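You operate a simulated robot arm through the tools that you are given. There is no shell and no other tool. Be economical: measure what you need, move in short steps, check, and stop when the job is done.

You are at the controls of a simulated two-armed robot. One attempt, no reset.

## Task
Put the air back on and tune PORT 1 to about the white air card's stroke time.
Fine: shut the blue bleed valve before the red valve opens; open the small silver knob nearly all the way; TEST 1 shows the time.

It is judged by the outcome, as a careful person would: the job done as asked, and still so three seconds after it is handed in. It fails if anything else is knocked over, pushed out of place, dropped, spilled or broken.

## Robot
Two 7-joint arms with fingered hands on one trunk, on a base that drives. Base frame: it is fixed to the floor where the robot stands at the start and does not move with it; the origin is under the middle of the robot, x ahead of it, y to its left, z up. Lengths are in m, angles in rad, forces in N, time in s.
The left shoulder is at the start at [0.068, 0.169, 0.817], the right one opposite. With the tool pointing down near the work surface each hand reaches from about 0.1 to 0.92 m from the robot's upright axis, wherever it stands, measured 20 degrees to its own side. Places, roughly: black regulator knob [0.7, -0.2, 0.7]; blue bleed valve [0.6, 0, 0.7]; blue hose fitting (2x2x6 cm) [0.5, 0.3, 0.5]; flow knob of port four [0.5, 0.4, 0.6]; flow knob of port one [0.6, 0.1, 0.6]; flow knob of port three [0.6, 0.3, 0.6]; flow knob of port two [0.6, 0.2, 0.6]; green valve lever [0.1, 1.1, 0.6]; opener cylinder rod [1.7, -0.7, 1.2]; orange valve lever [0.3, 0.6, 0.6]; red valve lever [0.7, -0.4, 0.5]; small silver knob [0.6, -0.1, 0.5]; test button of port four [0.5, 0.4, 0.7]; test button of port three [0.6, 0.3, 0.7]; test button of port two [0.6, 0.2, 0.7]; white hose fitting (2x2x6 cm) [0.6, 0.1, 0.5]. Payload 4.1 kg a hand.
Tool frame (each hand has its own): the origin (TCP) lies between the finger pads and is the grasp point; the fingertips stand 0.032 m ahead of it; z points along the fingers, y is the line along which they close. Largest opening 0.108 m; the body of the gripper starts 0.038 m behind the TCP. The gripper is a hand of 4 fingers: y runs from the thumb to the fingers, the wrist lies at [-0.016, -0.108, -0.186] in the tool frame.
Orientation is told as [roll, pitch, yaw] about the base's x, y, z axes, in that order, counted from this pose: with the fingers straight down and the wrist toward the robot, the tool's x, y and z point along [0, 1, 0], [1, 0, 0] and [0, 0, -1] of the base frame.

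## Interface
- The arms move only by the tool servo_tool. It takes "left_moves", "right_moves" or both (then of equal length, played together; a hand with none holds still); each is a list of rows, each a list of 6 numbers: the shift along the tool's x, y, z in cm, then the turn, a rotation vector about the tool's x, y, z in rad. In form: [[tx, ty, tz, ax, ay, az], ...]. A call has 1 to 10 rows; each row shifts and turns the commanded pose from where the row before left it, along the tool's axes as they then stand. Rows are played at 5 a second. More than 0.05 m and 0.15 rad between two rows, and nothing of the call is played. A pose out of reach is approached as far as the arm can. The call stops where the force on the tool passes 70 N (or 10 N more than at its start, if that is more) or the arm is blocked; 0.2 s more then pass. In this call time passes only in rows, and 0.2 s behind the last. It gives the time, the measured TCP pose, the force on the tool (base axes), the opening and the grip force at its end, in the units of the frame above (readings bear some noise), with the torque about the TCP (base axes, N m) and any sound that the robot's microphone picked up, and new pictures: "pictures" is both (left out), scene, wrist or none (wrist: the cameras of the hands that moved).
- Cameras (640 x 400 px; columns grow to the right, rows downward): "scene" is now at [0.1354, 0.018, 1.0482]; the picture's right is [0.12, -0.99, 0.01], its down [-0.56, -0.07, -0.83] and it looks along [0.82, 0.10, -0.56] (base axes); focal length 214 px, centre (320, 200). "left" rides on the left gripper at [-0.064, -0.093, -0.131] in its tool frame; the picture's right is [-0.80, -0.28, 0.53], its down [0.55, -0.71, 0.45] and it looks along [0.25, 0.65, 0.72] (tool axes); focal length 247 px, centre (320, 200). "right" rides on the right gripper at [0.064, -0.093, -0.132] in its tool frame; the picture's right is [-0.80, 0.28, -0.53], its down [-0.55, -0.71, 0.45] and it looks along [-0.25, 0.65, 0.72] (tool axes); focal length 247 px, centre (320, 200). There is no depth. A picture from a camera that has moved, and an enlarged one, comes with that camera's place and axes in the base frame and with its lens.
- lift_body(by): slides the trunk up (or, below 0, down) by that many m; the arms and the scene camera ride with it, the base frame stays. It gives what a move gives, with no picture.
- drive_base(legs): drives the robot by 1 to 6 legs, each [ahead, left, turn to the left] in m, m and rad, along the robot's own axes; the way and the turn of a leg run together, so that a leg with both is an arc; at most 1.5 m and 3.142 rad a leg. The arms and the cameras ride along, it lands a little off, and it stops where it bumps. It gives what a move gives, and a new picture of the scene camera.
- finger_targets(index, middle, ring, thumb_bend, hand): sets how far each is bent, from 0 (flat) to 1 (curled in); at 0.3 the hand is open as for a grip, at 0.7 the pads meet at the TCP. One left out holds its place. A second passes; each finger stops where it meets its share of the squeeze, and holds until it gets a number again. It is the only way to open and close the hand. It gives what a move gives, with no picture; readings hold the bend of each and the force on the fingers (four entries, about 0 where the hand has none), thumb and palm.
- aim_head(pan, tilt): turns the head with the scene camera to pan (to the left, within 1.501 rad either way) and tilt (down, from -0.506 to 1.204), counted from straight ahead of the robot. It gives what a move gives, and a new picture of the scene camera.
- zoom(camera, box): a new picture of the part [left, top, right, bottom] of that camera's present view, enlarged. No time passes.
- job_done(): hands the job in; it is judged then, once.

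Go step by step. Nothing tells you exact positions but the pictures and the camera data: compare them with the known pose of the tool, close in by small moves and look again before you grip or let go. The budget is 120 turns and 260 pictures, counting those below and the enlarged ones. Unless the task says otherwise, let go and move clear before handing in.

The tools are called after "Emit:" as a command line: name --argument value ..., lists and objects as JSON in quotes. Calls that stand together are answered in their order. servo_tool: Moves the arms, as the interface text tells. Its arguments: {"type":"object","properties":{"left_moves":{"type":"array","items":{"type":"array","items":{"type":"number"}}},"right_moves":{"type":"array","items":{"type":"array","items":{"type":"number"}}},"pictures":{"type":"string","enum":["both","scene","wrist","none"]}},"required":[]} The other tools are called the same way: lift_body (by) slides the trunk up or down; finger_targets (index, middle, ring, thumb_bend, hand) moves the fingers one by one; drive_base (legs) drives the base; aim_head (pan, tilt) turns the head that bears the scene camera; zoom (camera, box) takes an enlarged picture of a part of a camera's view; job_done () hands the job in.

At the start:

```text
time_s: 0.0
left_ee_pos: [0.5564, 0.1973, 0.9541]
left_ee_rot: [-0.006, -0.004, 0.002]
left_ft_force: [0.3, 0.7, 0.2]
left_wrist_torque: [-0.02, 0.0, 0.0]
left_gripper_width: 0.1076
left_gripper_force: 0.1
left_shape: jaw
left_bend: [0.3, 0.3, 0.3, 0.3]
left_finger forces: [0.0, 0.0, 0.1, 0.0, 0.1, 0.0]
right_ee_pos: [0.5824, -0.3367, 0.9591]
right_ee_rot: [-0.006, -0.002, 0.0]
right_ft_force: [0.8, -0.2, 0.4]
right_wrist_torque: [0.01, 0.0, -0.04]
right_gripper_width: 0.108
right_gripper_force: 0.1
right_shape: jaw
right_bend: [0.3, 0.3, 0.3, 0.3]
right_finger forces: [0.1, 0.0, 0.0, 0.1, 0.0, 0.1]
trunk travel left (down, up): [-0.325, 0.615]
robot x, y, heading: [0.0027, -0.0002, 0.001]
head pan, tilt: [0.12, 0.595]
```

scene: 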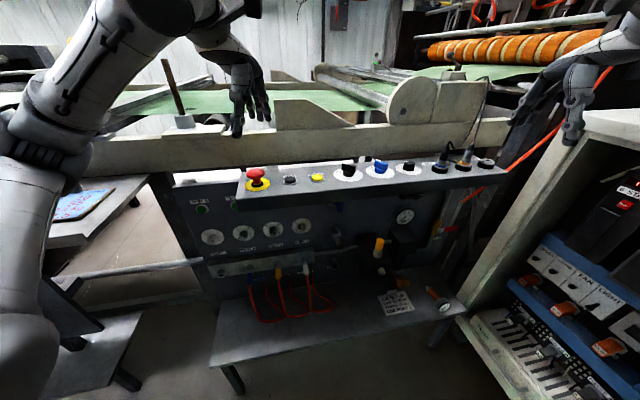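
right: 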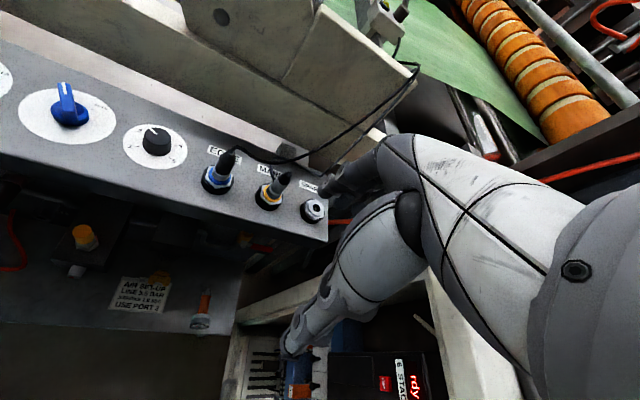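
left: 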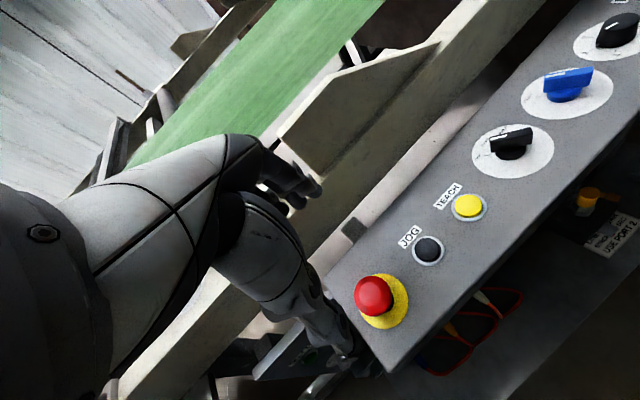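

I see a console with a panel beneath it, holding gauges, hoses and a card. I'll zoom in on the panel first.

Emit:
zoom --camera "scene" --box '[180, 150, 340, 250]'

Emit:
zoom --camera "scene" --box '[320, 200, 480, 330]'

Emit:
zoom --camera "scene" --box '[190, 230, 340, 330]'

Emit:
zoom --camera "scene" --box '[380, 130, 540, 230]'

```text
4.00 times, centred on (260, 200) of scene
camera zoom: at [0.1354, 0.018, 1.0482], right [0.12, -0.99, 0.01], down [-0.56, -0.07, -0.83], along [0.82, 0.1, -0.56], focal length 858 px, centre (560, 200)
```

zoom: 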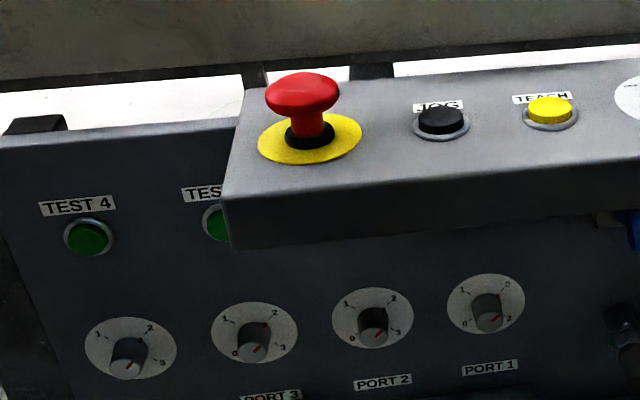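

```text
3.08 times, centred on (400, 265) of scene
camera zoom: at [0.1354, 0.018, 1.0482], right [0.12, -0.99, 0.01], down [-0.56, -0.07, -0.83], along [0.82, 0.1, -0.56], focal length 660 px, centre (74, 0)
```

zoom: 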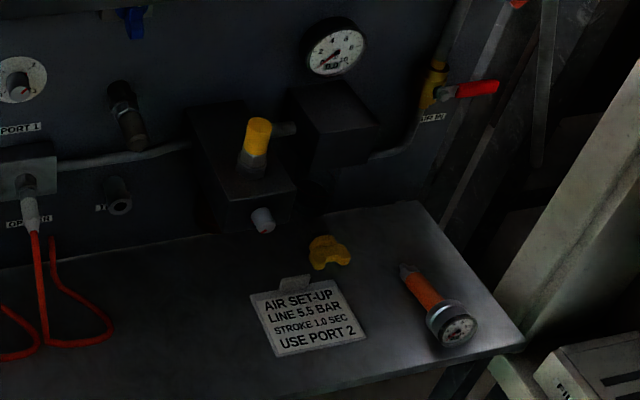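

```text
4.00 times, centred on (265, 280) of scene
camera zoom: at [0.1354, 0.018, 1.0482], right [0.12, -0.99, 0.01], down [-0.56, -0.07, -0.83], along [0.82, 0.1, -0.56], focal length 858 px, centre (540, -120)
```

zoom: 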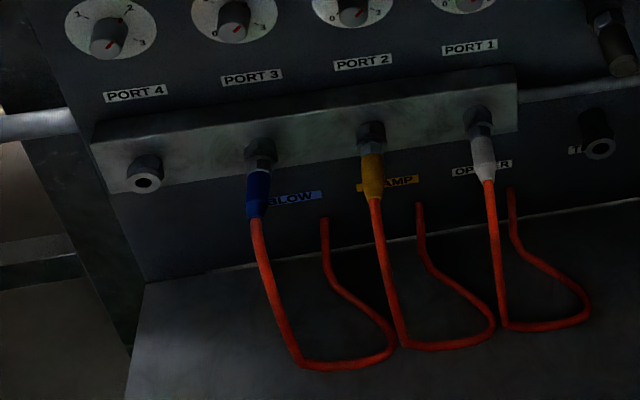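

```text
4.00 times, centred on (460, 180) of scene
camera zoom: at [0.1354, 0.018, 1.0482], right [0.12, -0.99, 0.01], down [-0.56, -0.07, -0.83], along [0.82, 0.1, -0.56], focal length 858 px, centre (-240, 280)
```

zoom: 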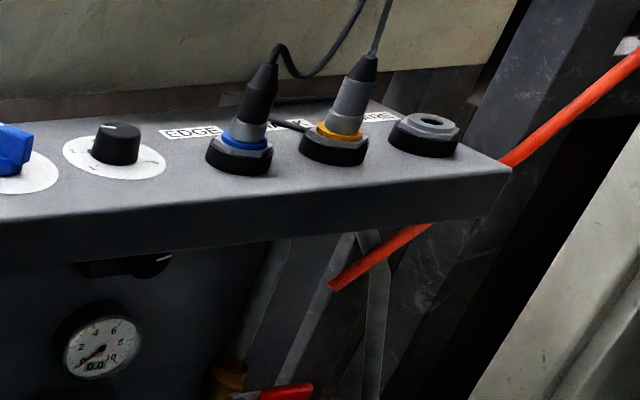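

The white card reads LINE 5.5 BAR, STROKE 1.0 SEC, and the gauge reads 0. I'll back off and lower the trunk so I can see the panel straight on.

Emit:
drive_base --legs '[[-0.35, 0, 0]]'

Emit:
lift_body --by -0.3

Emit:
aim_head --pan 0.0 --tilt 0.2

```text
time_s: 2.3
left_ee_pos: [0.2037, 0.1907, 0.9557]
left_ee_rot: [0.0, 0.0, -0.007]
left_ft_force: [0.1, -0.6, 0.6]
left_wrist_torque: [0.0, -0.04, -0.05]
left_gripper_width: 0.1078
left_gripper_force: 0.2
left_shape: jaw
left_bend: [0.3, 0.3, 0.3, 0.3]
left_finger forces: [0.0, 0.1, 0.0, 0.0, 0.0, 0.1]
right_ee_pos: [0.2276, -0.3437, 0.9551]
right_ee_rot: [-0.001, 0.0, -0.009]
right_ft_force: [-0.1, -0.1, 0.1]
right_wrist_torque: [0.0, 0.0, 0.01]
right_gripper_width: 0.1076
right_gripper_force: 0.0
right_shape: jaw
right_bend: [0.3, 0.3, 0.3, 0.3]
right_finger forces: [0.1, 0.1, 0.0, 0.0, 0.0, 0.1]
trunk travel left (down, up): [-0.325, 0.615]
robot x, y, heading: [-0.3562, 0.0011, -0.009]
head pan, tilt: [0.12, 0.595]
camera scene: at [-0.2163, 0.0139, 1.0481], right [0.11, -0.99, 0.0], down [-0.56, -0.06, -0.83], along [0.82, 0.09, -0.56], focal length 214 px, centre (320, 200)
```

scene: 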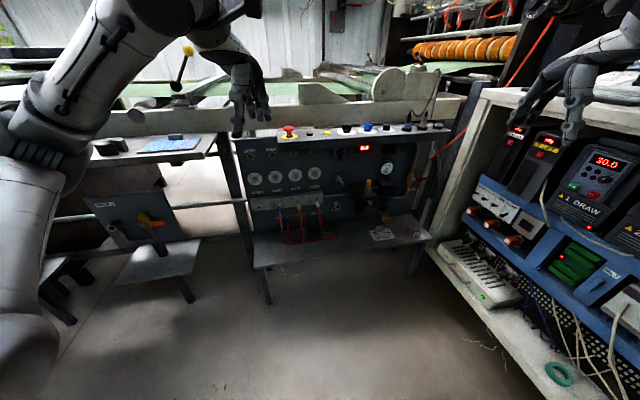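

```text
time_s: 5.3
left_ee_pos: [0.2053, 0.1911, 0.6552]
left_ee_rot: [0.001, 0.001, -0.009]
left_ft_force: [0.4, 0.0, -0.1]
left_wrist_torque: [-0.02, -0.02, -0.01]
left_gripper_width: 0.1078
left_gripper_force: 0.0
left_shape: jaw
left_bend: [0.3, 0.3, 0.3, 0.3]
left_finger forces: [0.1, 0.0, 0.1, 0.0, 0.1, 0.0]
right_ee_pos: [0.2279, -0.3451, 0.656]
right_ee_rot: [0.001, 0.0, -0.008]
right_ft_force: [-1.0, -1.3, -0.5]
right_wrist_torque: [0.04, 0.01, 0.02]
right_gripper_width: 0.1077
right_gripper_force: 0.0
right_shape: jaw
right_bend: [0.3, 0.3, 0.3, 0.3]
right_finger forces: [0.0, 0.0, 0.1, 0.0, 0.0, 0.0]
trunk travel left (down, up): [-0.025, 0.915]
robot x, y, heading: [-0.3516, 0.0032, -0.01]
head pan, tilt: [0.12, 0.595]
```

```text
time_s: 6.1
left_ee_pos: [0.2056, 0.19, 0.6552]
left_ee_rot: [-0.001, 0.001, -0.008]
left_ft_force: [0.8, -0.5, 0.0]
left_wrist_torque: [0.02, 0.01, -0.01]
left_gripper_width: 0.1077
left_gripper_force: 0.1
left_shape: jaw
left_bend: [0.3, 0.3, 0.3, 0.3]
left_finger forces: [0.0, 0.0, 0.0, 0.1, 0.0, 0.0]
right_ee_pos: [0.2289, -0.3451, 0.6544]
right_ee_rot: [-0.001, 0.0, -0.008]
right_ft_force: [0.5, -0.3, 0.2]
right_wrist_torque: [-0.02, 0.01, 0.0]
right_gripper_width: 0.1077
right_gripper_force: 0.0
right_shape: jaw
right_bend: [0.3, 0.3, 0.3, 0.3]
right_finger forces: [0.0, 0.0, 0.1, 0.1, 0.0, 0.0]
trunk travel left (down, up): [-0.025, 0.915]
robot x, y, heading: [-0.3512, 0.0024, -0.01]
head pan, tilt: [0.0, 0.201]
camera scene: at [-0.2105, 0.0033, 0.7842], right [-0.01, -1.0, 0.0], down [-0.2, 0.0, -0.98], along [0.98, -0.01, -0.2], focal length 214 px, centre (320, 200)
```

scene: 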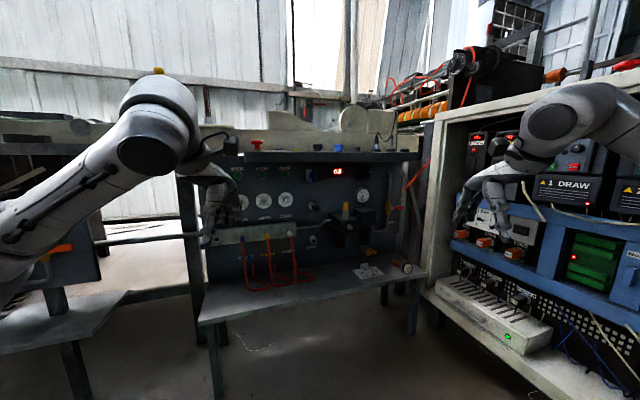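

Emit:
zoom --camera "scene" --box '[200, 140, 310, 210]'

Emit:
zoom --camera "scene" --box '[290, 150, 420, 230]'

Emit:
zoom --camera "scene" --box '[290, 200, 420, 280]'

Emit:
zoom --camera "scene" --box '[270, 140, 350, 190]'

```text
5.71 times, centred on (255, 175) of scene
camera zoom: at [-0.2105, 0.0033, 0.7842], right [-0.01, -1.0, 0.0], down [-0.2, 0.0, -0.98], along [0.98, -0.01, -0.2], focal length 1226 px, centre (691, 343)
```

zoom: 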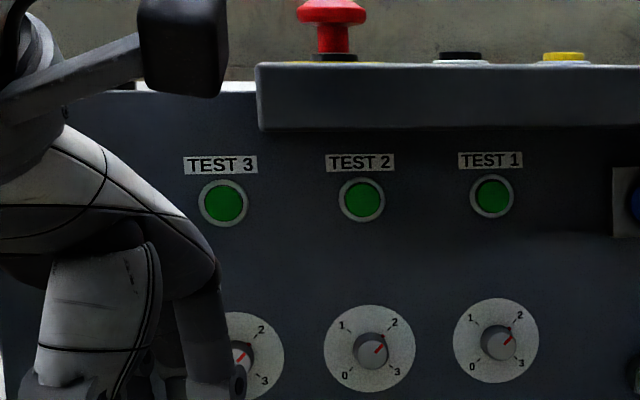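

```text
4.92 times, centred on (355, 190) of scene
camera zoom: at [-0.2105, 0.0033, 0.7842], right [-0.01, -1.0, 0.0], down [-0.2, 0.0, -0.98], along [0.98, -0.01, -0.2], focal length 1056 px, centre (148, 249)
```

zoom: 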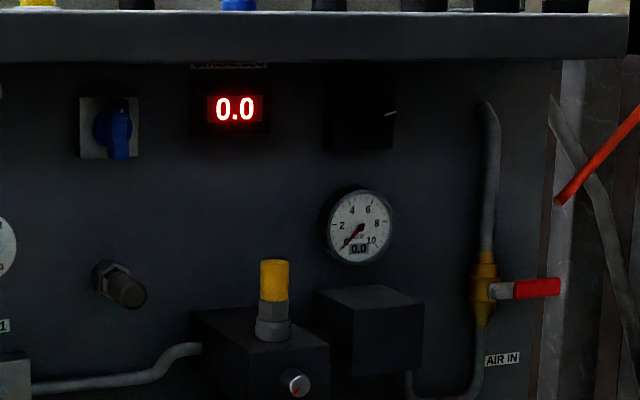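

```text
4.92 times, centred on (355, 240) of scene
camera zoom: at [-0.2105, 0.0033, 0.7842], right [-0.01, -1.0, 0.0], down [-0.2, 0.0, -0.98], along [0.98, -0.01, -0.2], focal length 1056 px, centre (148, 3)
```

zoom: 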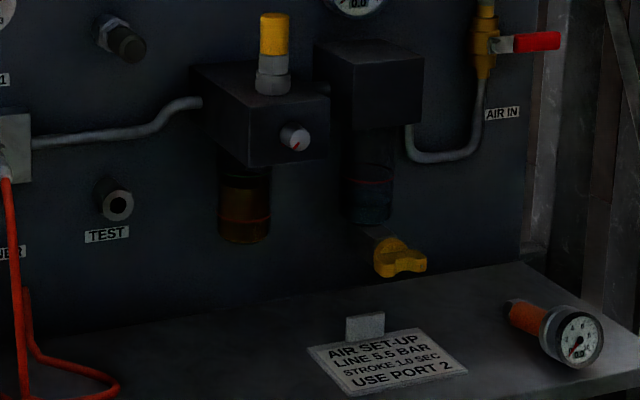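

```text
8.00 times, centred on (310, 165) of scene
camera zoom: at [-0.2105, 0.0033, 0.7842], right [-0.01, -1.0, 0.0], down [-0.2, 0.0, -0.98], along [0.98, -0.01, -0.2], focal length 1716 px, centre (400, 480)
```

zoom: 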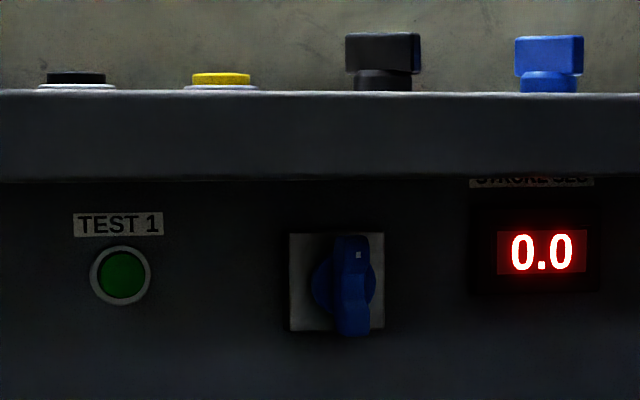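

The panel is yawed about 0.30 rad and the console lip overhangs it. I'll turn both hands to point forward while there is free space.

Emit:
servo_tool --left_moves '[[0, 0, 0, -0.148, 0, 0], [0, 0, 0, -0.148, 0, 0], [0, 0, 0, -0.148, 0, 0], [0, 0, 0, -0.148, 0, 0], [0, 0, 0, -0.148, 0, 0], [0, 0, 0, -0.148, 0, 0], [0, 0, 0, -0.148, 0, 0], [0, 0, 0, -0.148, 0, 0], [0, 0, 0, -0.148, 0, 0], [0, 0, 0, -0.148, 0, 0]]' --right_moves '[[0, 0, 0, -0.148, 0, 0], [0, 0, 0, -0.148, 0, 0], [0, 0, 0, -0.148, 0, 0], [0, 0, 0, -0.148, 0, 0], [0, 0, 0, -0.148, 0, 0], [0, 0, 0, -0.148, 0, 0], [0, 0, 0, -0.148, 0, 0], [0, 0, 0, -0.148, 0, 0], [0, 0, 0, -0.148, 0, 0], [0, 0, 0, -0.148, 0, 0]]' --pictures "both"

```text
time_s: 8.3
left_ee_pos: [0.2064, 0.1897, 0.6543]
left_ee_rot: [-0.002, -1.479, -0.006]
left_ft_force: [-0.1, 0.2, 0.9]
left_wrist_torque: [0.0, 0.03, 0.01]
left_gripper_width: 0.1076
left_gripper_force: 0.1
left_shape: jaw
left_bend: [0.3, 0.3, 0.3, 0.3]
left_finger forces: [0.0, 0.0, 0.0, 0.0, 0.0, 0.0]
right_ee_pos: [0.2268, -0.3469, 0.6557]
right_ee_rot: [-0.021, -1.481, 0.007]
right_ft_force: [0.0, 0.8, 0.7]
right_wrist_torque: [-0.03, 0.09, 0.01]
right_gripper_width: 0.1078
right_gripper_force: 0.1
right_shape: jaw
right_bend: [0.3, 0.3, 0.3, 0.3]
right_finger forces: [0.0, 0.0, 0.1, 0.0, 0.1, 0.1]
trunk travel left (down, up): [-0.025, 0.915]
robot x, y, heading: [-0.3487, 0.0002, -0.011]
head pan, tilt: [0.0, 0.201]
camera scene: at [-0.2107, 0.003, 0.7845], right [-0.01, -1.0, 0.0], down [-0.2, 0.0, -0.98], along [0.98, -0.01, -0.2], focal length 214 px, centre (320, 200)
camera right: at [0.0874, -0.2808, 0.5749], right [-0.52, -0.79, 0.33], down [0.38, -0.56, -0.74], along [0.77, -0.26, 0.58], focal length 247 px, centre (320, 200)
camera left: at [0.0657, 0.1265, 0.5752], right [0.5, -0.8, -0.33], down [0.39, 0.55, -0.74], along [0.78, 0.24, 0.58], focal length 247 px, centre (320, 200)
```

scene: 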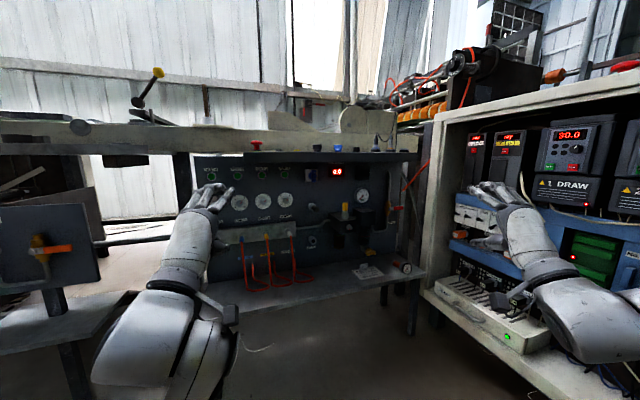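
right: 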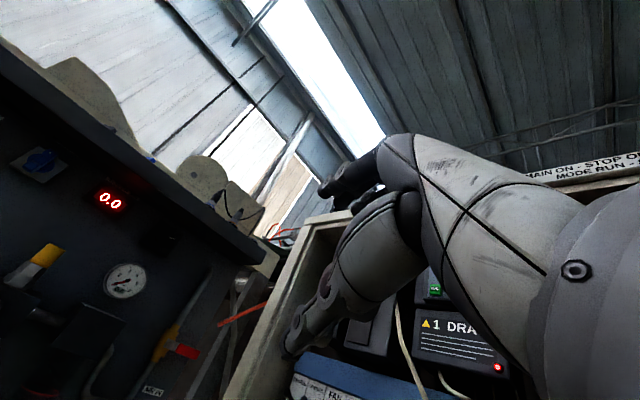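
left: 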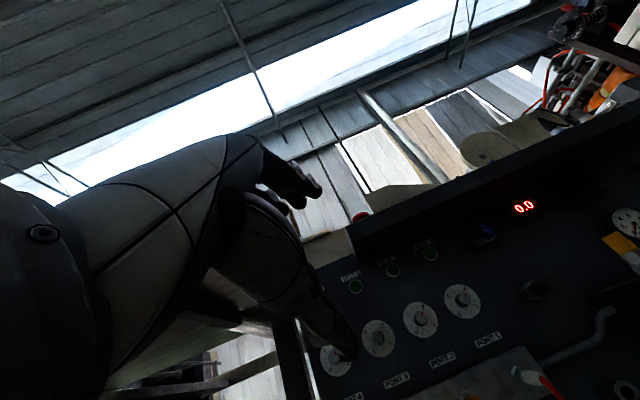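

Hands point forward now. I'll retract them and line the robot up with the panel's yaw.

Emit:
servo_tool --left_moves '[[0, 0, -4, -0.09, 0, 0], [0, 0, -4, 0, 0, 0], [0, 0, -4, 0, 0, 0], [0, 0, -4, 0, 0, 0]]' --right_moves '[[1, 0, -4, -0.09, 0, 0], [1, 0, -4, 0, 0, 0], [1, 0, -4, 0, 0, 0], [1, 0, -4, 0, 0, 0]]' --pictures "none"

Emit:
drive_base --legs '[[0, 0, 0.311], [0.2, -0.26, 0]]'

```text
time_s: 9.3
left_ee_pos: [0.1663, 0.1895, 0.6601]
left_ee_rot: [-0.288, -1.57, 0.283]
left_ft_force: [-0.2, 0.1, 0.1]
left_wrist_torque: [-0.02, 0.04, -0.01]
left_gripper_width: 0.1078
left_gripper_force: 0.0
left_shape: jaw
left_bend: [0.3, 0.3, 0.3, 0.3]
left_finger forces: [0.0, 0.1, 0.0, 0.1, 0.0, 0.1]
left hand out of reach, approached as far as the arm can: row 2, 3, 4
right_ee_pos: [0.1477, -0.3227, 0.6579]
right_ee_rot: [-0.464, -1.569, 0.456]
right_ft_force: [1.3, 0.8, 0.3]
right_wrist_torque: [0.06, -0.02, 0.01]
right_gripper_width: 0.1078
right_gripper_force: 0.1
right_shape: jaw
right_bend: [0.3, 0.3, 0.3, 0.3]
right_finger forces: [0.0, 0.0, 0.1, 0.0, 0.0, 0.1]
right hand out of reach, approached as far as the arm can: row 3, 4
trunk travel left (down, up): [-0.025, 0.915]
robot x, y, heading: [-0.3509, -0.0009, -0.01]
head pan, tilt: [0.0, 0.201]
```

```text
time_s: 12.5
left_ee_pos: [0.3519, 0.1451, 0.6601]
left_ee_rot: [-0.171, -1.568, 0.467]
left_ft_force: [0.0, -0.5, 0.7]
left_wrist_torque: [0.01, -0.01, 0.03]
left_gripper_width: 0.1077
left_gripper_force: 0.1
left_shape: jaw
left_bend: [0.3, 0.3, 0.3, 0.3]
left_finger forces: [0.0, 0.1, 0.0, 0.0, 0.0, 0.0]
right_ee_pos: [0.4891, -0.3502, 0.659]
right_ee_rot: [-0.327, -1.568, 0.625]
right_ft_force: [0.1, -0.2, 0.3]
right_wrist_torque: [-0.02, -0.02, -0.03]
right_gripper_width: 0.1077
right_gripper_force: 0.1
right_shape: jaw
right_bend: [0.3, 0.3, 0.3, 0.3]
right_finger forces: [0.0, 0.0, 0.0, 0.1, 0.0, 0.0]
trunk travel left (down, up): [-0.025, 0.915]
robot x, y, heading: [-0.084, -0.1926, 0.293]
head pan, tilt: [0.0, 0.201]
camera scene: at [0.0502, -0.1463, 0.7843], right [0.29, -0.96, 0.0], down [-0.19, -0.06, -0.98], along [0.94, 0.29, -0.2], focal length 214 px, centre (320, 200)
```

scene: 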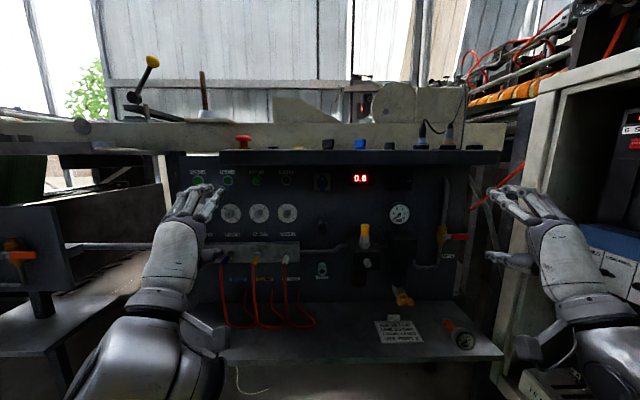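

Aligned nicely. I'll zoom in on the blue valve, the silver knob and the red lever.

Emit:
zoom --camera "scene" --box '[270, 150, 370, 212]'

Emit:
zoom --camera "scene" --box '[340, 210, 420, 270]'

Emit:
zoom --camera "scene" --box '[380, 160, 480, 270]'

```text
6.40 times, centred on (320, 181) of scene
camera zoom: at [0.0502, -0.1463, 0.7843], right [0.29, -0.96, 0.0], down [-0.19, -0.06, -0.98], along [0.94, 0.29, -0.2], focal length 1373 px, centre (320, 322)
```

zoom: 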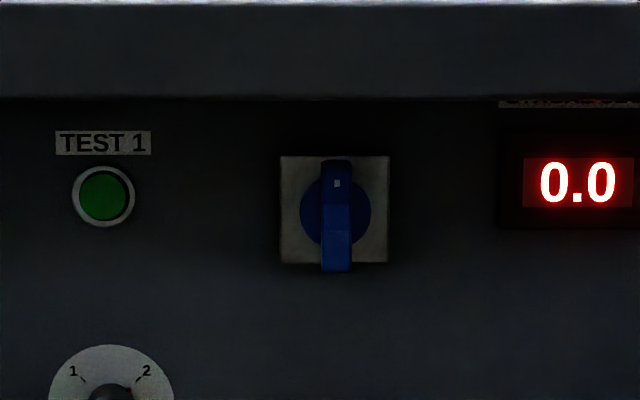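

```text
6.67 times, centred on (380, 240) of scene
camera zoom: at [0.0502, -0.1463, 0.7843], right [0.29, -0.96, 0.0], down [-0.19, -0.06, -0.98], along [0.94, 0.29, -0.2], focal length 1430 px, centre (-80, -67)
```

zoom: 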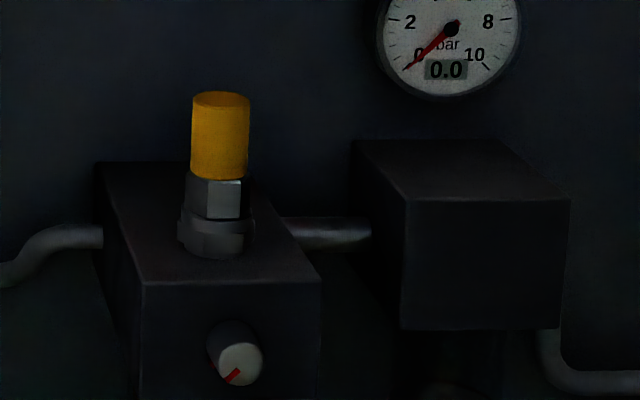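

```text
3.64 times, centred on (430, 215) of scene
camera zoom: at [0.0502, -0.1463, 0.7843], right [0.29, -0.96, 0.0], down [-0.19, -0.06, -0.98], along [0.94, 0.29, -0.2], focal length 780 px, centre (-80, 146)
```

zoom: 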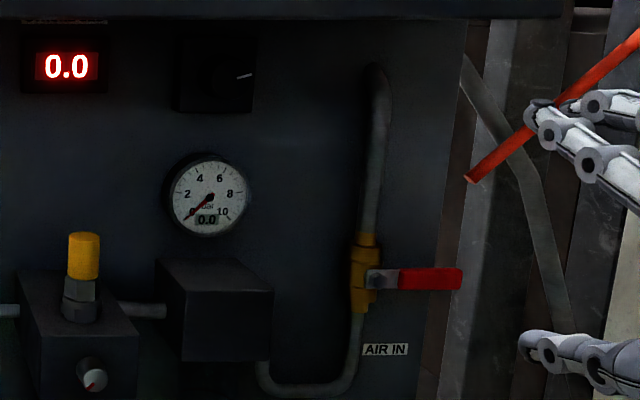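

Blue handle stands vertical (open), the red lever lies across its pipe (closed), and the silver knob's mark is at its lower-left end. I'll make a pointing hand with the left index finger and look at it.

Emit:
finger_targets --hand "left" --index 0.4 --middle 1.0 --ring 1.0 --thumb_bend 0.8

Emit:
servo_tool --left_moves '[[-3, 0, 0, 0, 0, 0], [-4, 0, 0, 0, 0, 0], [-4, 0, 0, 0, 0, 0], [-4, 0, 1, 0, 0, 0]]' --pictures "both"

```text
time_s: 13.5
left_ee_pos: [0.3525, 0.1445, 0.6584]
left_ee_rot: [-0.184, -1.571, 0.482]
left_ft_force: [-0.1, 0.3, 0.0]
left_wrist_torque: [0.01, 0.03, 0.04]
left_gripper_width: 0.0243
left_gripper_force: 0.1
left_shape: fingers
left_bend: [0.4, 1.0, 1.0, 0.8]
left_finger forces: [0.0, 0.0, 0.0, 0.1, 0.1, 0.1]
right_ee_pos: [0.4887, -0.3517, 0.6583]
right_ee_rot: [-0.275, -1.568, 0.573]
right_ft_force: [0.0, 1.4, 0.4]
right_wrist_torque: [0.0, -0.01, -0.04]
right_gripper_width: 0.1079
right_gripper_force: 0.1
right_shape: jaw
right_bend: [0.3, 0.3, 0.3, 0.3]
right_finger forces: [0.0, 0.0, 0.1, 0.1, 0.0, 0.1]
trunk travel left (down, up): [-0.025, 0.915]
robot x, y, heading: [-0.0884, -0.19, 0.295]
head pan, tilt: [0.0, 0.201]
```

```text
time_s: 14.5
left_ee_pos: [0.4109, 0.0186, 0.6621]
left_ee_rot: [2.017, -1.498, -1.67]
left_ft_force: [1.0, -0.3, 0.3]
left_wrist_torque: [-0.03, -0.01, -0.03]
left_gripper_width: 0.0241
left_gripper_force: 0.0
left_shape: fingers
left_bend: [0.4, 1.0, 1.0, 0.8]
left_finger forces: [0.0, 0.0, 0.0, 0.0, 0.0, 0.0]
right_ee_pos: [0.4897, -0.3469, 0.6608]
right_ee_rot: [-0.689, -1.563, 0.984]
right_ft_force: [0.3, -1.3, -1.0]
right_wrist_torque: [0.0, 0.0, 0.02]
right_gripper_width: 0.1078
right_gripper_force: 0.0
right_shape: jaw
right_bend: [0.3, 0.3, 0.3, 0.3]
right_finger forces: [0.1, 0.0, 0.0, 0.1, 0.0, 0.0]
trunk travel left (down, up): [-0.025, 0.915]
robot x, y, heading: [-0.0866, -0.1911, 0.292]
head pan, tilt: [0.0, 0.201]
camera scene: at [0.0521, -0.1426, 0.7859], right [0.29, -0.96, 0.0], down [-0.19, -0.06, -0.98], along [0.94, 0.28, -0.2], focal length 214 px, centre (320, 200)
camera left: at [0.3093, -0.078, 0.5623], right [0.77, -0.55, -0.32], down [0.24, 0.72, -0.65], along [0.59, 0.43, 0.69], focal length 247 px, centre (320, 200)
```

scene: 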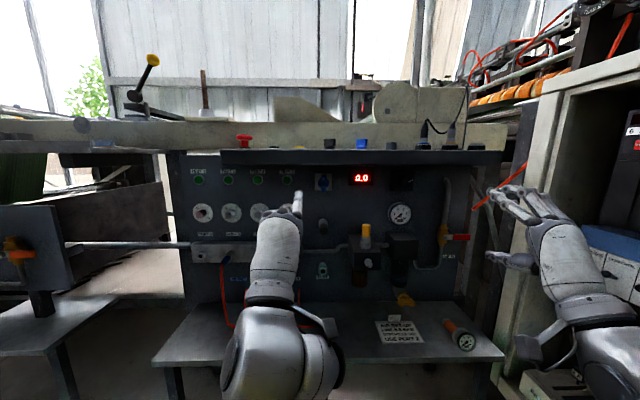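
left: 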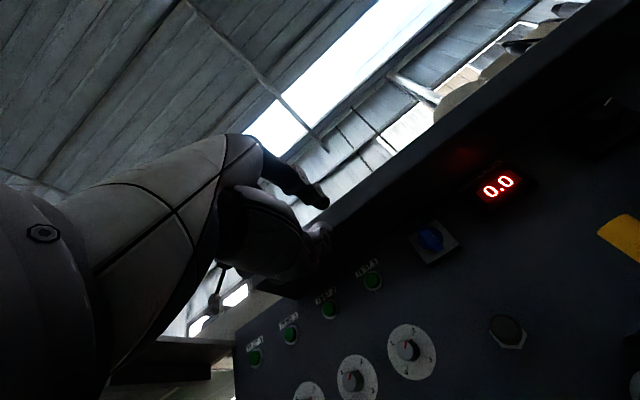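

Emit:
zoom --camera "scene" --box '[240, 170, 350, 240]'

```text
5.71 times, centred on (295, 205) of scene
camera zoom: at [0.0521, -0.1426, 0.7859], right [0.29, -0.96, 0.0], down [-0.19, -0.06, -0.98], along [0.94, 0.28, -0.2], focal length 1226 px, centre (463, 171)
```

zoom: 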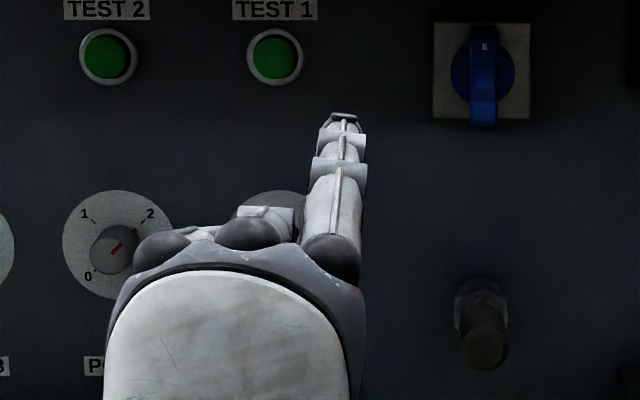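

The index tip is clearly visible. I'll bring it just right of and below the blue handle, still short of the panel.

Emit:
servo_tool --left_moves '[[-4, -1, 2, 0, -0.05, 0], [-4.5, -1, 3, 0, 0, 0], [0, 0, 3, 0, 0, 0]]' --pictures "both"

Emit:
zoom --camera "scene" --box '[280, 160, 370, 220]'

Emit:
zoom --camera "left" --box '[240, 130, 440, 260]'

```text
refused: row 2 steps farther than a row can; nothing moved
```

```text
6.67 times, centred on (325, 190) of scene
camera zoom: at [0.0521, -0.1426, 0.7859], right [0.29, -0.96, 0.0], down [-0.19, -0.06, -0.98], along [0.94, 0.28, -0.2], focal length 1430 px, centre (287, 267)
```

zoom: 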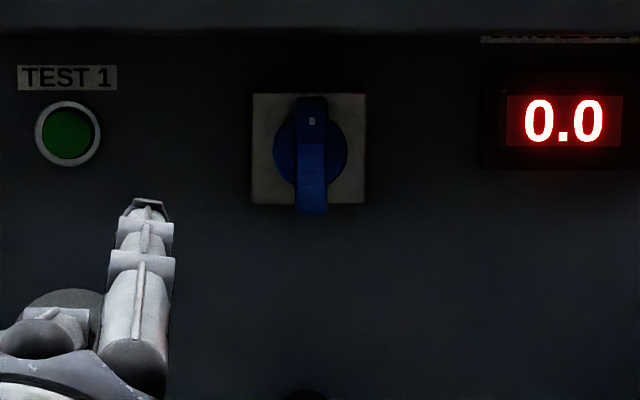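

```text
3.08 times, centred on (340, 195) of left
camera zoom: at [0.3093, -0.078, 0.5623], right [0.77, -0.55, -0.32], down [0.24, 0.72, -0.65], along [0.59, 0.43, 0.69], focal length 760 px, centre (258, 215)
```

zoom: 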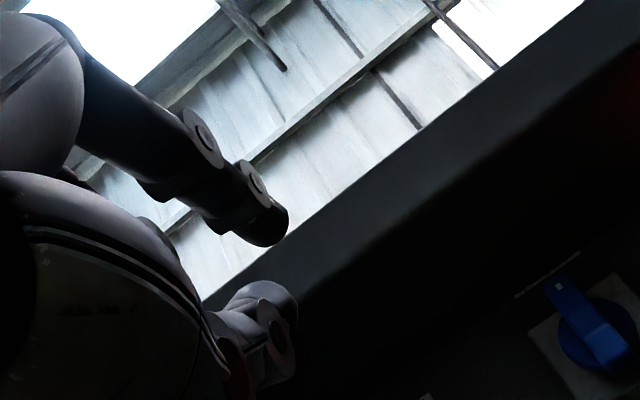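

Triangulated: index tip is 0.036 ahead of and 0.056 above the TCP, and the blue handle is at about 0.755 forward. I'll approach to its lower right in smaller rows.

Emit:
servo_tool --left_moves '[[-4, -1, 2, 0, -0.05, 0], [-4, -1, 2.5, 0, 0, 0], [0, 0, 4, 0, 0, 0], [0, 0, 3.5, 0, 0, 0]]' --pictures "both"

Emit:
zoom --camera "scene" --box '[280, 160, 370, 220]'

Emit:
zoom --camera "left" --box '[240, 130, 440, 260]'

```text
time_s: 15.0
left_ee_pos: [0.4365, -0.0037, 0.6621]
left_ee_rot: [2.131, -1.379, -1.78]
left_ft_force: [0.4, -0.2, 0.1]
left_wrist_torque: [-0.01, -0.01, -0.01]
left_gripper_width: 0.0241
left_gripper_force: 0.0
left_shape: fingers
left_bend: [0.4, 1.0, 1.0, 0.8]
left_finger forces: [0.0, 0.1, 0.1, 0.0, 0.1, 0.1]
right_ee_pos: [0.4879, -0.3502, 0.6591]
right_ee_rot: [2.288, -1.57, -1.992]
right_ft_force: [0.5, -1.1, 0.4]
right_wrist_torque: [-0.04, 0.02, 0.02]
right_gripper_width: 0.1079
right_gripper_force: 0.0
right_shape: jaw
right_bend: [0.3, 0.3, 0.3, 0.3]
right_finger forces: [0.0, 0.1, 0.1, 0.1, 0.0, 0.1]
trunk travel left (down, up): [-0.025, 0.915]
robot x, y, heading: [-0.0889, -0.1899, 0.294]
head pan, tilt: [0.0, 0.201]
stopped in row 2 (left hand): the arm was blocked; the commanded pose is now the measured one
camera scene: at [0.0491, -0.1478, 0.7841], right [0.29, -0.96, 0.0], down [-0.19, -0.06, -0.98], along [0.94, 0.28, -0.2], focal length 214 px, centre (320, 200)
camera left: at [0.339, -0.088, 0.5493], right [0.79, -0.51, -0.35], down [0.26, 0.79, -0.56], along [0.56, 0.35, 0.75], focal length 247 px, centre (320, 200)
```

scene: 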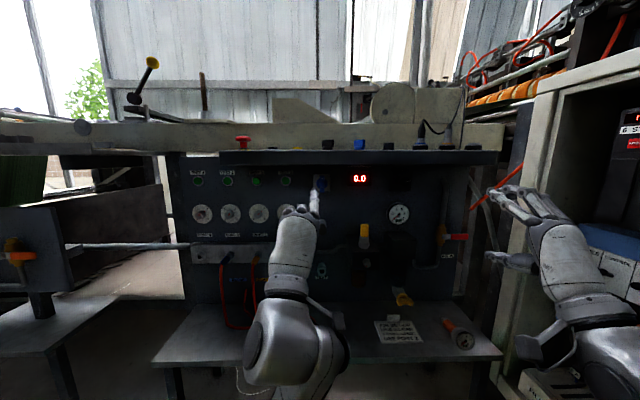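
left: 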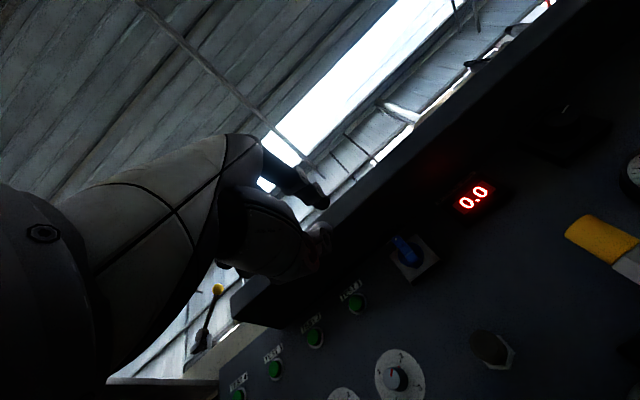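

```text
6.67 times, centred on (325, 190) of scene
camera zoom: at [0.0491, -0.1478, 0.7841], right [0.29, -0.96, 0.0], down [-0.19, -0.06, -0.98], along [0.94, 0.28, -0.2], focal length 1430 px, centre (287, 267)
```

zoom: 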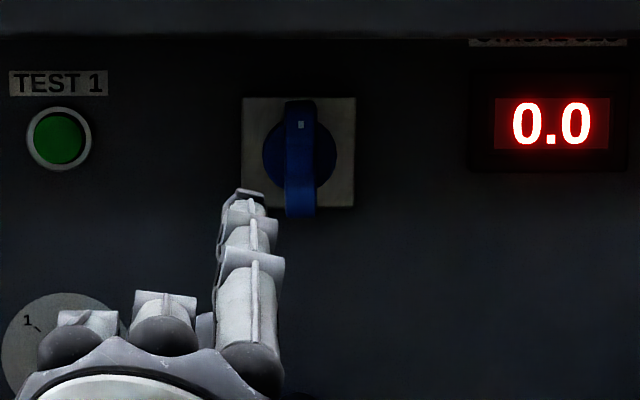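

```text
3.08 times, centred on (340, 195) of left
camera zoom: at [0.339, -0.088, 0.5493], right [0.79, -0.51, -0.35], down [0.26, 0.79, -0.56], along [0.56, 0.35, 0.75], focal length 760 px, centre (258, 215)
```

zoom: 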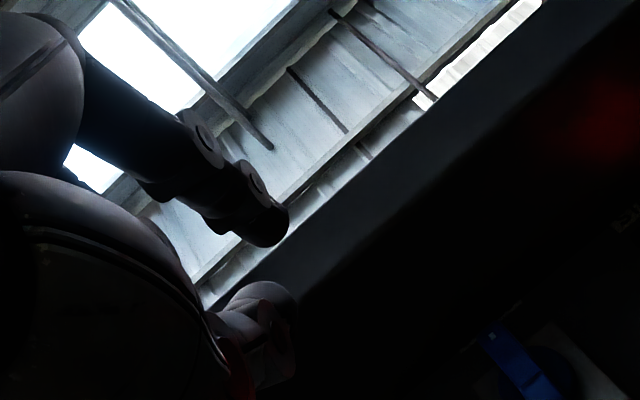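

The left arm was blocked from reaching further inward. I'll shift the base right a little to give it room.

Emit:
drive_base --legs '[[0, -0.08, 0]]'

Emit:
zoom --camera "scene" --box '[260, 160, 350, 220]'

```text
time_s: 15.8
left_ee_pos: [0.4401, -0.022, 0.6645]
left_ee_rot: [2.161, -1.383, -1.808]
left_ft_force: [-0.6, -0.4, 0.3]
left_wrist_torque: [0.02, -0.02, -0.02]
left_gripper_width: 0.024
left_gripper_force: 0.1
left_shape: fingers
left_bend: [0.4, 1.0, 1.0, 0.8]
left_finger forces: [0.0, 0.1, 0.0, 0.0, 0.0, 0.0]
right_ee_pos: [0.4928, -0.3696, 0.6606]
right_ee_rot: [1.579, -1.559, -1.274]
right_ft_force: [-0.4, -0.4, 0.0]
right_wrist_torque: [0.0, -0.01, 0.02]
right_gripper_width: 0.1077
right_gripper_force: 0.1
right_shape: jaw
right_bend: [0.3, 0.3, 0.3, 0.3]
right_finger forces: [0.0, 0.1, 0.0, 0.0, 0.0, 0.0]
trunk travel left (down, up): [-0.025, 0.915]
robot x, y, heading: [-0.0831, -0.2148, 0.297]
head pan, tilt: [0.0, 0.201]
stopped in leg 1: the robot was blocked; the commanded pose is now the measured one
camera scene: at [0.0526, -0.1664, 0.7846], right [0.29, -0.96, 0.01], down [-0.19, -0.06, -0.98], along [0.94, 0.29, -0.2], focal length 214 px, centre (320, 200)
```

scene: 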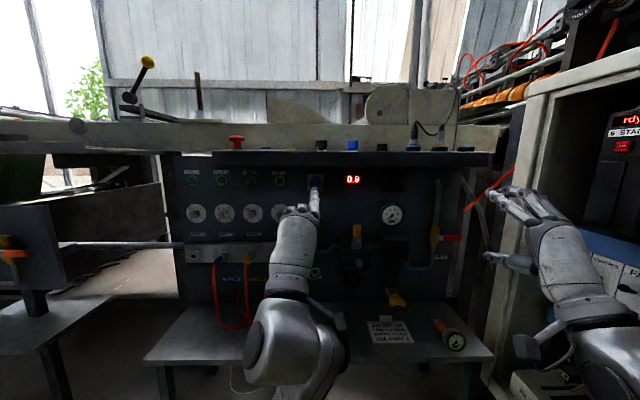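

```text
6.67 times, centred on (305, 190) of scene
camera zoom: at [0.0526, -0.1664, 0.7846], right [0.29, -0.96, 0.01], down [-0.19, -0.06, -0.98], along [0.94, 0.29, -0.2], focal length 1430 px, centre (420, 267)
```

zoom: 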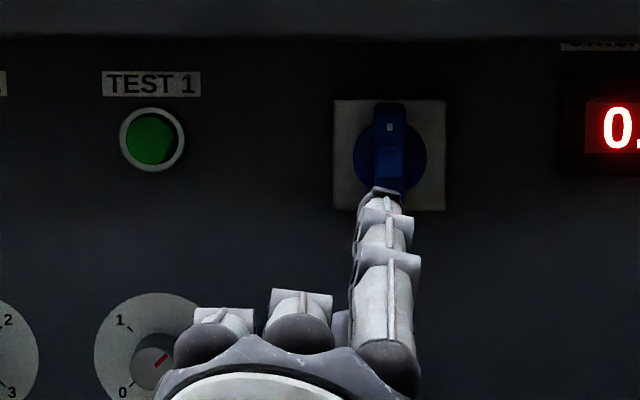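

The base was blocked on the right. I'll check what it touched.

Emit:
aim_head --pan -1.1 --tilt 0.6

```text
time_s: 17.1
left_ee_pos: [0.4403, -0.0212, 0.6654]
left_ee_rot: [2.157, -1.385, -1.806]
left_ft_force: [-0.3, 0.5, -0.1]
left_wrist_torque: [-0.01, -0.03, -0.02]
left_gripper_width: 0.0241
left_gripper_force: 0.1
left_shape: fingers
left_bend: [0.4, 1.0, 1.0, 0.8]
left_finger forces: [0.0, 0.0, 0.0, 0.1, 0.0, 0.1]
right_ee_pos: [0.4951, -0.3697, 0.6585]
right_ee_rot: [1.379, -1.559, -1.078]
right_ft_force: [-0.1, -0.1, -0.3]
right_wrist_torque: [-0.03, -0.01, -0.02]
right_gripper_width: 0.1079
right_gripper_force: 0.1
right_shape: jaw
right_bend: [0.3, 0.3, 0.3, 0.3]
right_finger forces: [0.0, 0.1, 0.0, 0.1, 0.0, 0.0]
trunk travel left (down, up): [-0.025, 0.915]
robot x, y, heading: [-0.0767, -0.2125, 0.302]
head pan, tilt: [-1.1, 0.6]
camera scene: at [0.0259, -0.2575, 0.7485], right [-0.72, -0.7, 0.0], down [-0.39, 0.4, -0.83], along [0.58, -0.6, -0.56], focal length 214 px, centre (320, 200)
```

scene: 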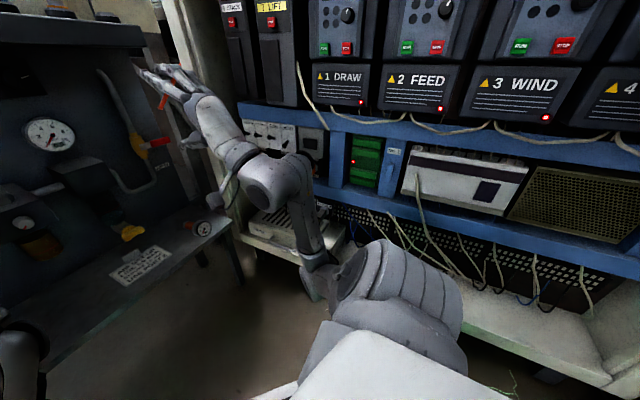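

The right elbow is at the rack. I'll back off to the rear-left, where both arms can work more extended.

Emit:
drive_base --legs '[[-0.1, 0.03, 0]]'

Emit:
servo_tool --right_moves '[[2, 0, 3, 0, 0, 0], [2, 0, 3, 0, 0, 0], [2, 0, 3, 0, 0, 0]]' --left_moves '[[0, -1, 3, 0.06, 0, 0], [-3, 0, 3, 0.06, 0, 0], [-2, 0, 2, 0, 0, 0]]' --pictures "none"

Emit:
aim_head --pan -0.05 --tilt 0.2

Emit:
zoom --camera "scene" --box '[260, 160, 380, 235]'

```text
time_s: 18.3
left_ee_pos: [0.3385, -0.025, 0.6623]
left_ee_rot: [2.124, -1.382, -1.774]
left_ft_force: [0.3, 0.8, 1.2]
left_wrist_torque: [0.05, 0.0, 0.05]
left_gripper_width: 0.0239
left_gripper_force: 0.1
left_shape: fingers
left_bend: [0.4, 1.0, 1.0, 0.8]
left_finger forces: [0.0, 0.0, 0.1, 0.0, 0.1, 0.0]
right_ee_pos: [0.3912, -0.3734, 0.6552]
right_ee_rot: [1.235, -1.551, -0.932]
right_ft_force: [-1.0, -0.2, 0.9]
right_wrist_torque: [-0.01, 0.01, -0.01]
right_gripper_width: 0.1078
right_gripper_force: 0.0
right_shape: jaw
right_bend: [0.3, 0.3, 0.3, 0.3]
right_finger forces: [0.0, 0.0, 0.1, 0.0, 0.0, 0.1]
trunk travel left (down, up): [-0.025, 0.915]
robot x, y, heading: [-0.1849, -0.2174, 0.299]
head pan, tilt: [-1.1, 0.6]
camera scene: at [-0.0767, -0.261, 0.7475], right [-0.72, -0.69, 0.0], down [-0.39, 0.41, -0.83], along [0.57, -0.59, -0.56], focal length 214 px, centre (320, 200)
```

scene: 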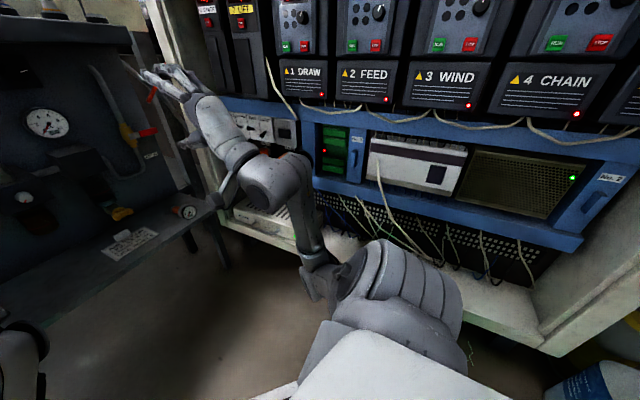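

```text
time_s: 19.2
left_ee_pos: [0.4348, 0.0092, 0.6396]
left_ee_rot: [1.668, -1.287, -1.196]
left_ft_force: [0.1, 0.3, -0.4]
left_wrist_torque: [0.02, 0.0, 0.01]
left_gripper_width: 0.0243
left_gripper_force: 0.1
left_shape: fingers
left_bend: [0.4, 1.0, 1.0, 0.8]
left_finger forces: [0.1, 0.0, 0.1, 0.1, 0.1, 0.1]
right_ee_pos: [0.4585, -0.2956, 0.6569]
right_ee_rot: [1.111, -1.553, -0.802]
right_ft_force: [0.2, 0.3, -0.6]
right_wrist_torque: [-0.06, 0.0, 0.0]
right_gripper_width: 0.1077
right_gripper_force: 0.1
right_shape: jaw
right_bend: [0.3, 0.3, 0.3, 0.3]
right_finger forces: [0.1, 0.1, 0.0, 0.1, 0.1, 0.0]
right hand out of reach, approached as far as the arm can: row 3
trunk travel left (down, up): [-0.025, 0.915]
robot x, y, heading: [-0.1835, -0.2152, 0.295]
head pan, tilt: [-1.1, 0.6]
stopped in row 3 (left hand): the arm was blocked; the commanded pose is now the measured one
```

```text
time_s: 20.5
left_ee_pos: [0.4352, 0.009, 0.6398]
left_ee_rot: [1.664, -1.287, -1.191]
left_ft_force: [0.4, -0.5, -0.4]
left_wrist_torque: [0.02, -0.01, -0.03]
left_gripper_width: 0.0241
left_gripper_force: 0.1
left_shape: fingers
left_bend: [0.4, 1.0, 1.0, 0.8]
left_finger forces: [0.1, 0.0, 0.1, 0.1, 0.0, 0.0]
right_ee_pos: [0.4589, -0.296, 0.6568]
right_ee_rot: [1.087, -1.551, -0.776]
right_ft_force: [-0.5, -0.1, -0.2]
right_wrist_torque: [0.02, 0.04, -0.02]
right_gripper_width: 0.1079
right_gripper_force: 0.0
right_shape: jaw
right_bend: [0.3, 0.3, 0.3, 0.3]
right_finger forces: [0.0, 0.0, 0.0, 0.1, 0.0, 0.0]
trunk travel left (down, up): [-0.025, 0.915]
robot x, y, heading: [-0.186, -0.2144, 0.294]
head pan, tilt: [-0.051, 0.201]
camera scene: at [-0.0466, -0.174, 0.7842], right [0.24, -0.97, 0.0], down [-0.2, -0.05, -0.98], along [0.95, 0.24, -0.2], focal length 214 px, centre (320, 200)
```

scene: 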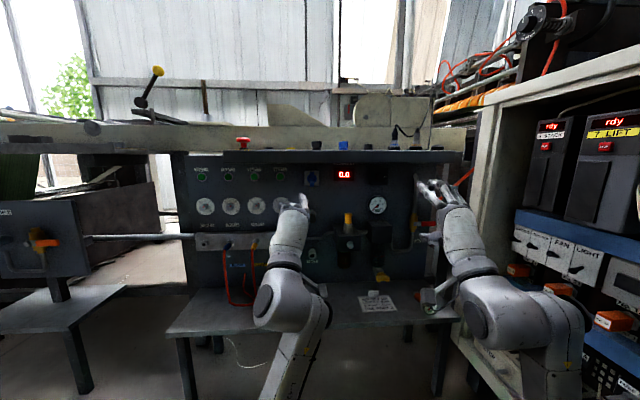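

```text
5.33 times, centred on (320, 198) of scene
camera zoom: at [-0.0466, -0.174, 0.7842], right [0.24, -0.97, 0.0], down [-0.2, -0.05, -0.98], along [0.95, 0.24, -0.2], focal length 1144 px, centre (320, 213)
```

zoom: 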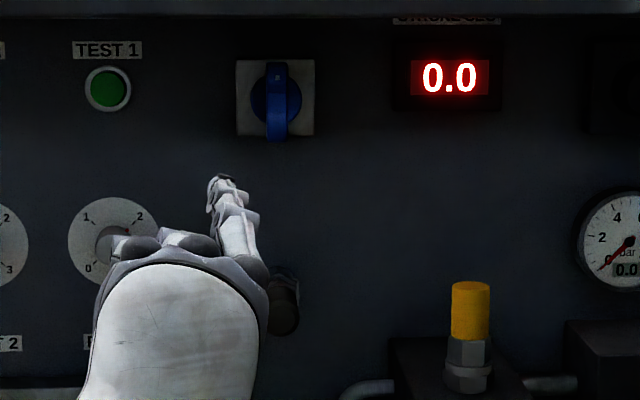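

The left arm hits a joint or body limit in this low-elbow posture. I'll raise the trunk 0.15 m, keep the hands low, and level the left hand again.

Emit:
servo_tool --left_moves '[[2, 0, -4, 0, 0, -0.13], [2, 0, -3, 0, 0, -0.12]]' --right_moves '[[0, 0, -2, 0, 0, 0], [0, 0, -2, 0, 0, 0]]' --pictures "none"

Emit:
lift_body --by 0.15

Emit:
servo_tool --left_moves '[[0, -4, 0, 0, -0.09, 0], [0, -4, 0, 0, -0.09, 0], [0, -4, 0, 0, 0, 0]]' --right_moves '[[0, -4, 0, 0, 0, 0], [0, -4, 0, 0, 0, 0], [0, -4, 0, 0, 0, 0]]' --pictures "scene"

```text
time_s: 21.0
left_ee_pos: [0.3596, 0.0241, 0.6954]
left_ee_rot: [2.369, -1.265, -1.806]
left_ft_force: [0.4, 0.1, -0.6]
left_wrist_torque: [0.0, -0.06, 0.0]
left_gripper_width: 0.0241
left_gripper_force: 0.1
left_shape: fingers
left_bend: [0.4, 1.0, 1.0, 0.8]
left_finger forces: [0.0, 0.1, 0.0, 0.0, 0.1, 0.1]
right_ee_pos: [0.4309, -0.3054, 0.6536]
right_ee_rot: [1.142, -1.55, -0.836]
right_ft_force: [0.4, -0.5, -0.1]
right_wrist_torque: [0.0, -0.02, 0.02]
right_gripper_width: 0.1077
right_gripper_force: 0.0
right_shape: jaw
right_bend: [0.3, 0.3, 0.3, 0.3]
right_finger forces: [0.0, 0.0, 0.0, 0.0, 0.1, 0.0]
trunk travel left (down, up): [-0.025, 0.915]
robot x, y, heading: [-0.1874, -0.2152, 0.297]
head pan, tilt: [-0.051, 0.201]
stopped in row 2 (left hand): the arm was blocked; the commanded pose is now the measured one
```

```text
time_s: 22.8
left_ee_pos: [0.3597, 0.0243, 0.8492]
left_ee_rot: [2.37, -1.267, -1.811]
left_ft_force: [-0.8, 0.6, -0.1]
left_wrist_torque: [0.01, 0.02, 0.02]
left_gripper_width: 0.0243
left_gripper_force: 0.1
left_shape: fingers
left_bend: [0.4, 1.0, 1.0, 0.8]
left_finger forces: [0.0, 0.0, 0.0, 0.0, 0.1, 0.0]
right_ee_pos: [0.4283, -0.3067, 0.8084]
right_ee_rot: [1.206, -1.552, -0.899]
right_ft_force: [-0.7, -0.3, -0.8]
right_wrist_torque: [0.01, 0.03, 0.02]
right_gripper_width: 0.1082
right_gripper_force: 0.0
right_shape: jaw
right_bend: [0.3, 0.3, 0.3, 0.3]
right_finger forces: [0.0, 0.0, 0.1, 0.0, 0.0, 0.0]
trunk travel left (down, up): [-0.175, 0.765]
robot x, y, heading: [-0.1899, -0.2157, 0.296]
head pan, tilt: [-0.051, 0.201]
```

```text
time_s: 23.6
left_ee_pos: [0.3664, 0.0614, 0.7388]
left_ee_rot: [2.217, -1.242, -1.828]
left_ft_force: [0.1, -0.1, -0.8]
left_wrist_torque: [-0.01, -0.01, -0.02]
left_gripper_width: 0.0242
left_gripper_force: 0.1
left_shape: fingers
left_bend: [0.4, 1.0, 1.0, 0.8]
left_finger forces: [0.0, 0.0, 0.0, 0.0, 0.0, 0.0]
right_ee_pos: [0.4265, -0.3084, 0.6885]
right_ee_rot: [1.206, -1.551, -0.89]
right_ft_force: [-0.4, 1.1, -0.8]
right_wrist_torque: [0.01, 0.0, 0.0]
right_gripper_width: 0.1078
right_gripper_force: 0.1
right_shape: jaw
right_bend: [0.3, 0.3, 0.3, 0.3]
right_finger forces: [0.1, 0.0, 0.0, 0.0, 0.0, 0.1]
right hand out of reach, approached as far as the arm can: row 3
trunk travel left (down, up): [-0.175, 0.765]
robot x, y, heading: [-0.1847, -0.2182, 0.294]
head pan, tilt: [-0.051, 0.201]
camera scene: at [-0.0478, -0.1747, 0.9345], right [0.24, -0.97, 0.0], down [-0.19, -0.05, -0.98], along [0.95, 0.24, -0.2], focal length 214 px, centre (320, 200)
```

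scene: 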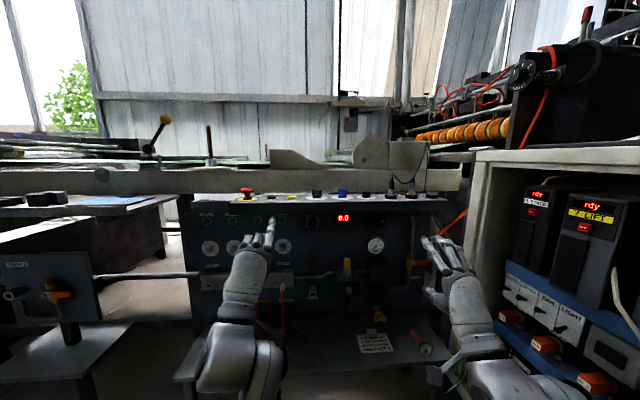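

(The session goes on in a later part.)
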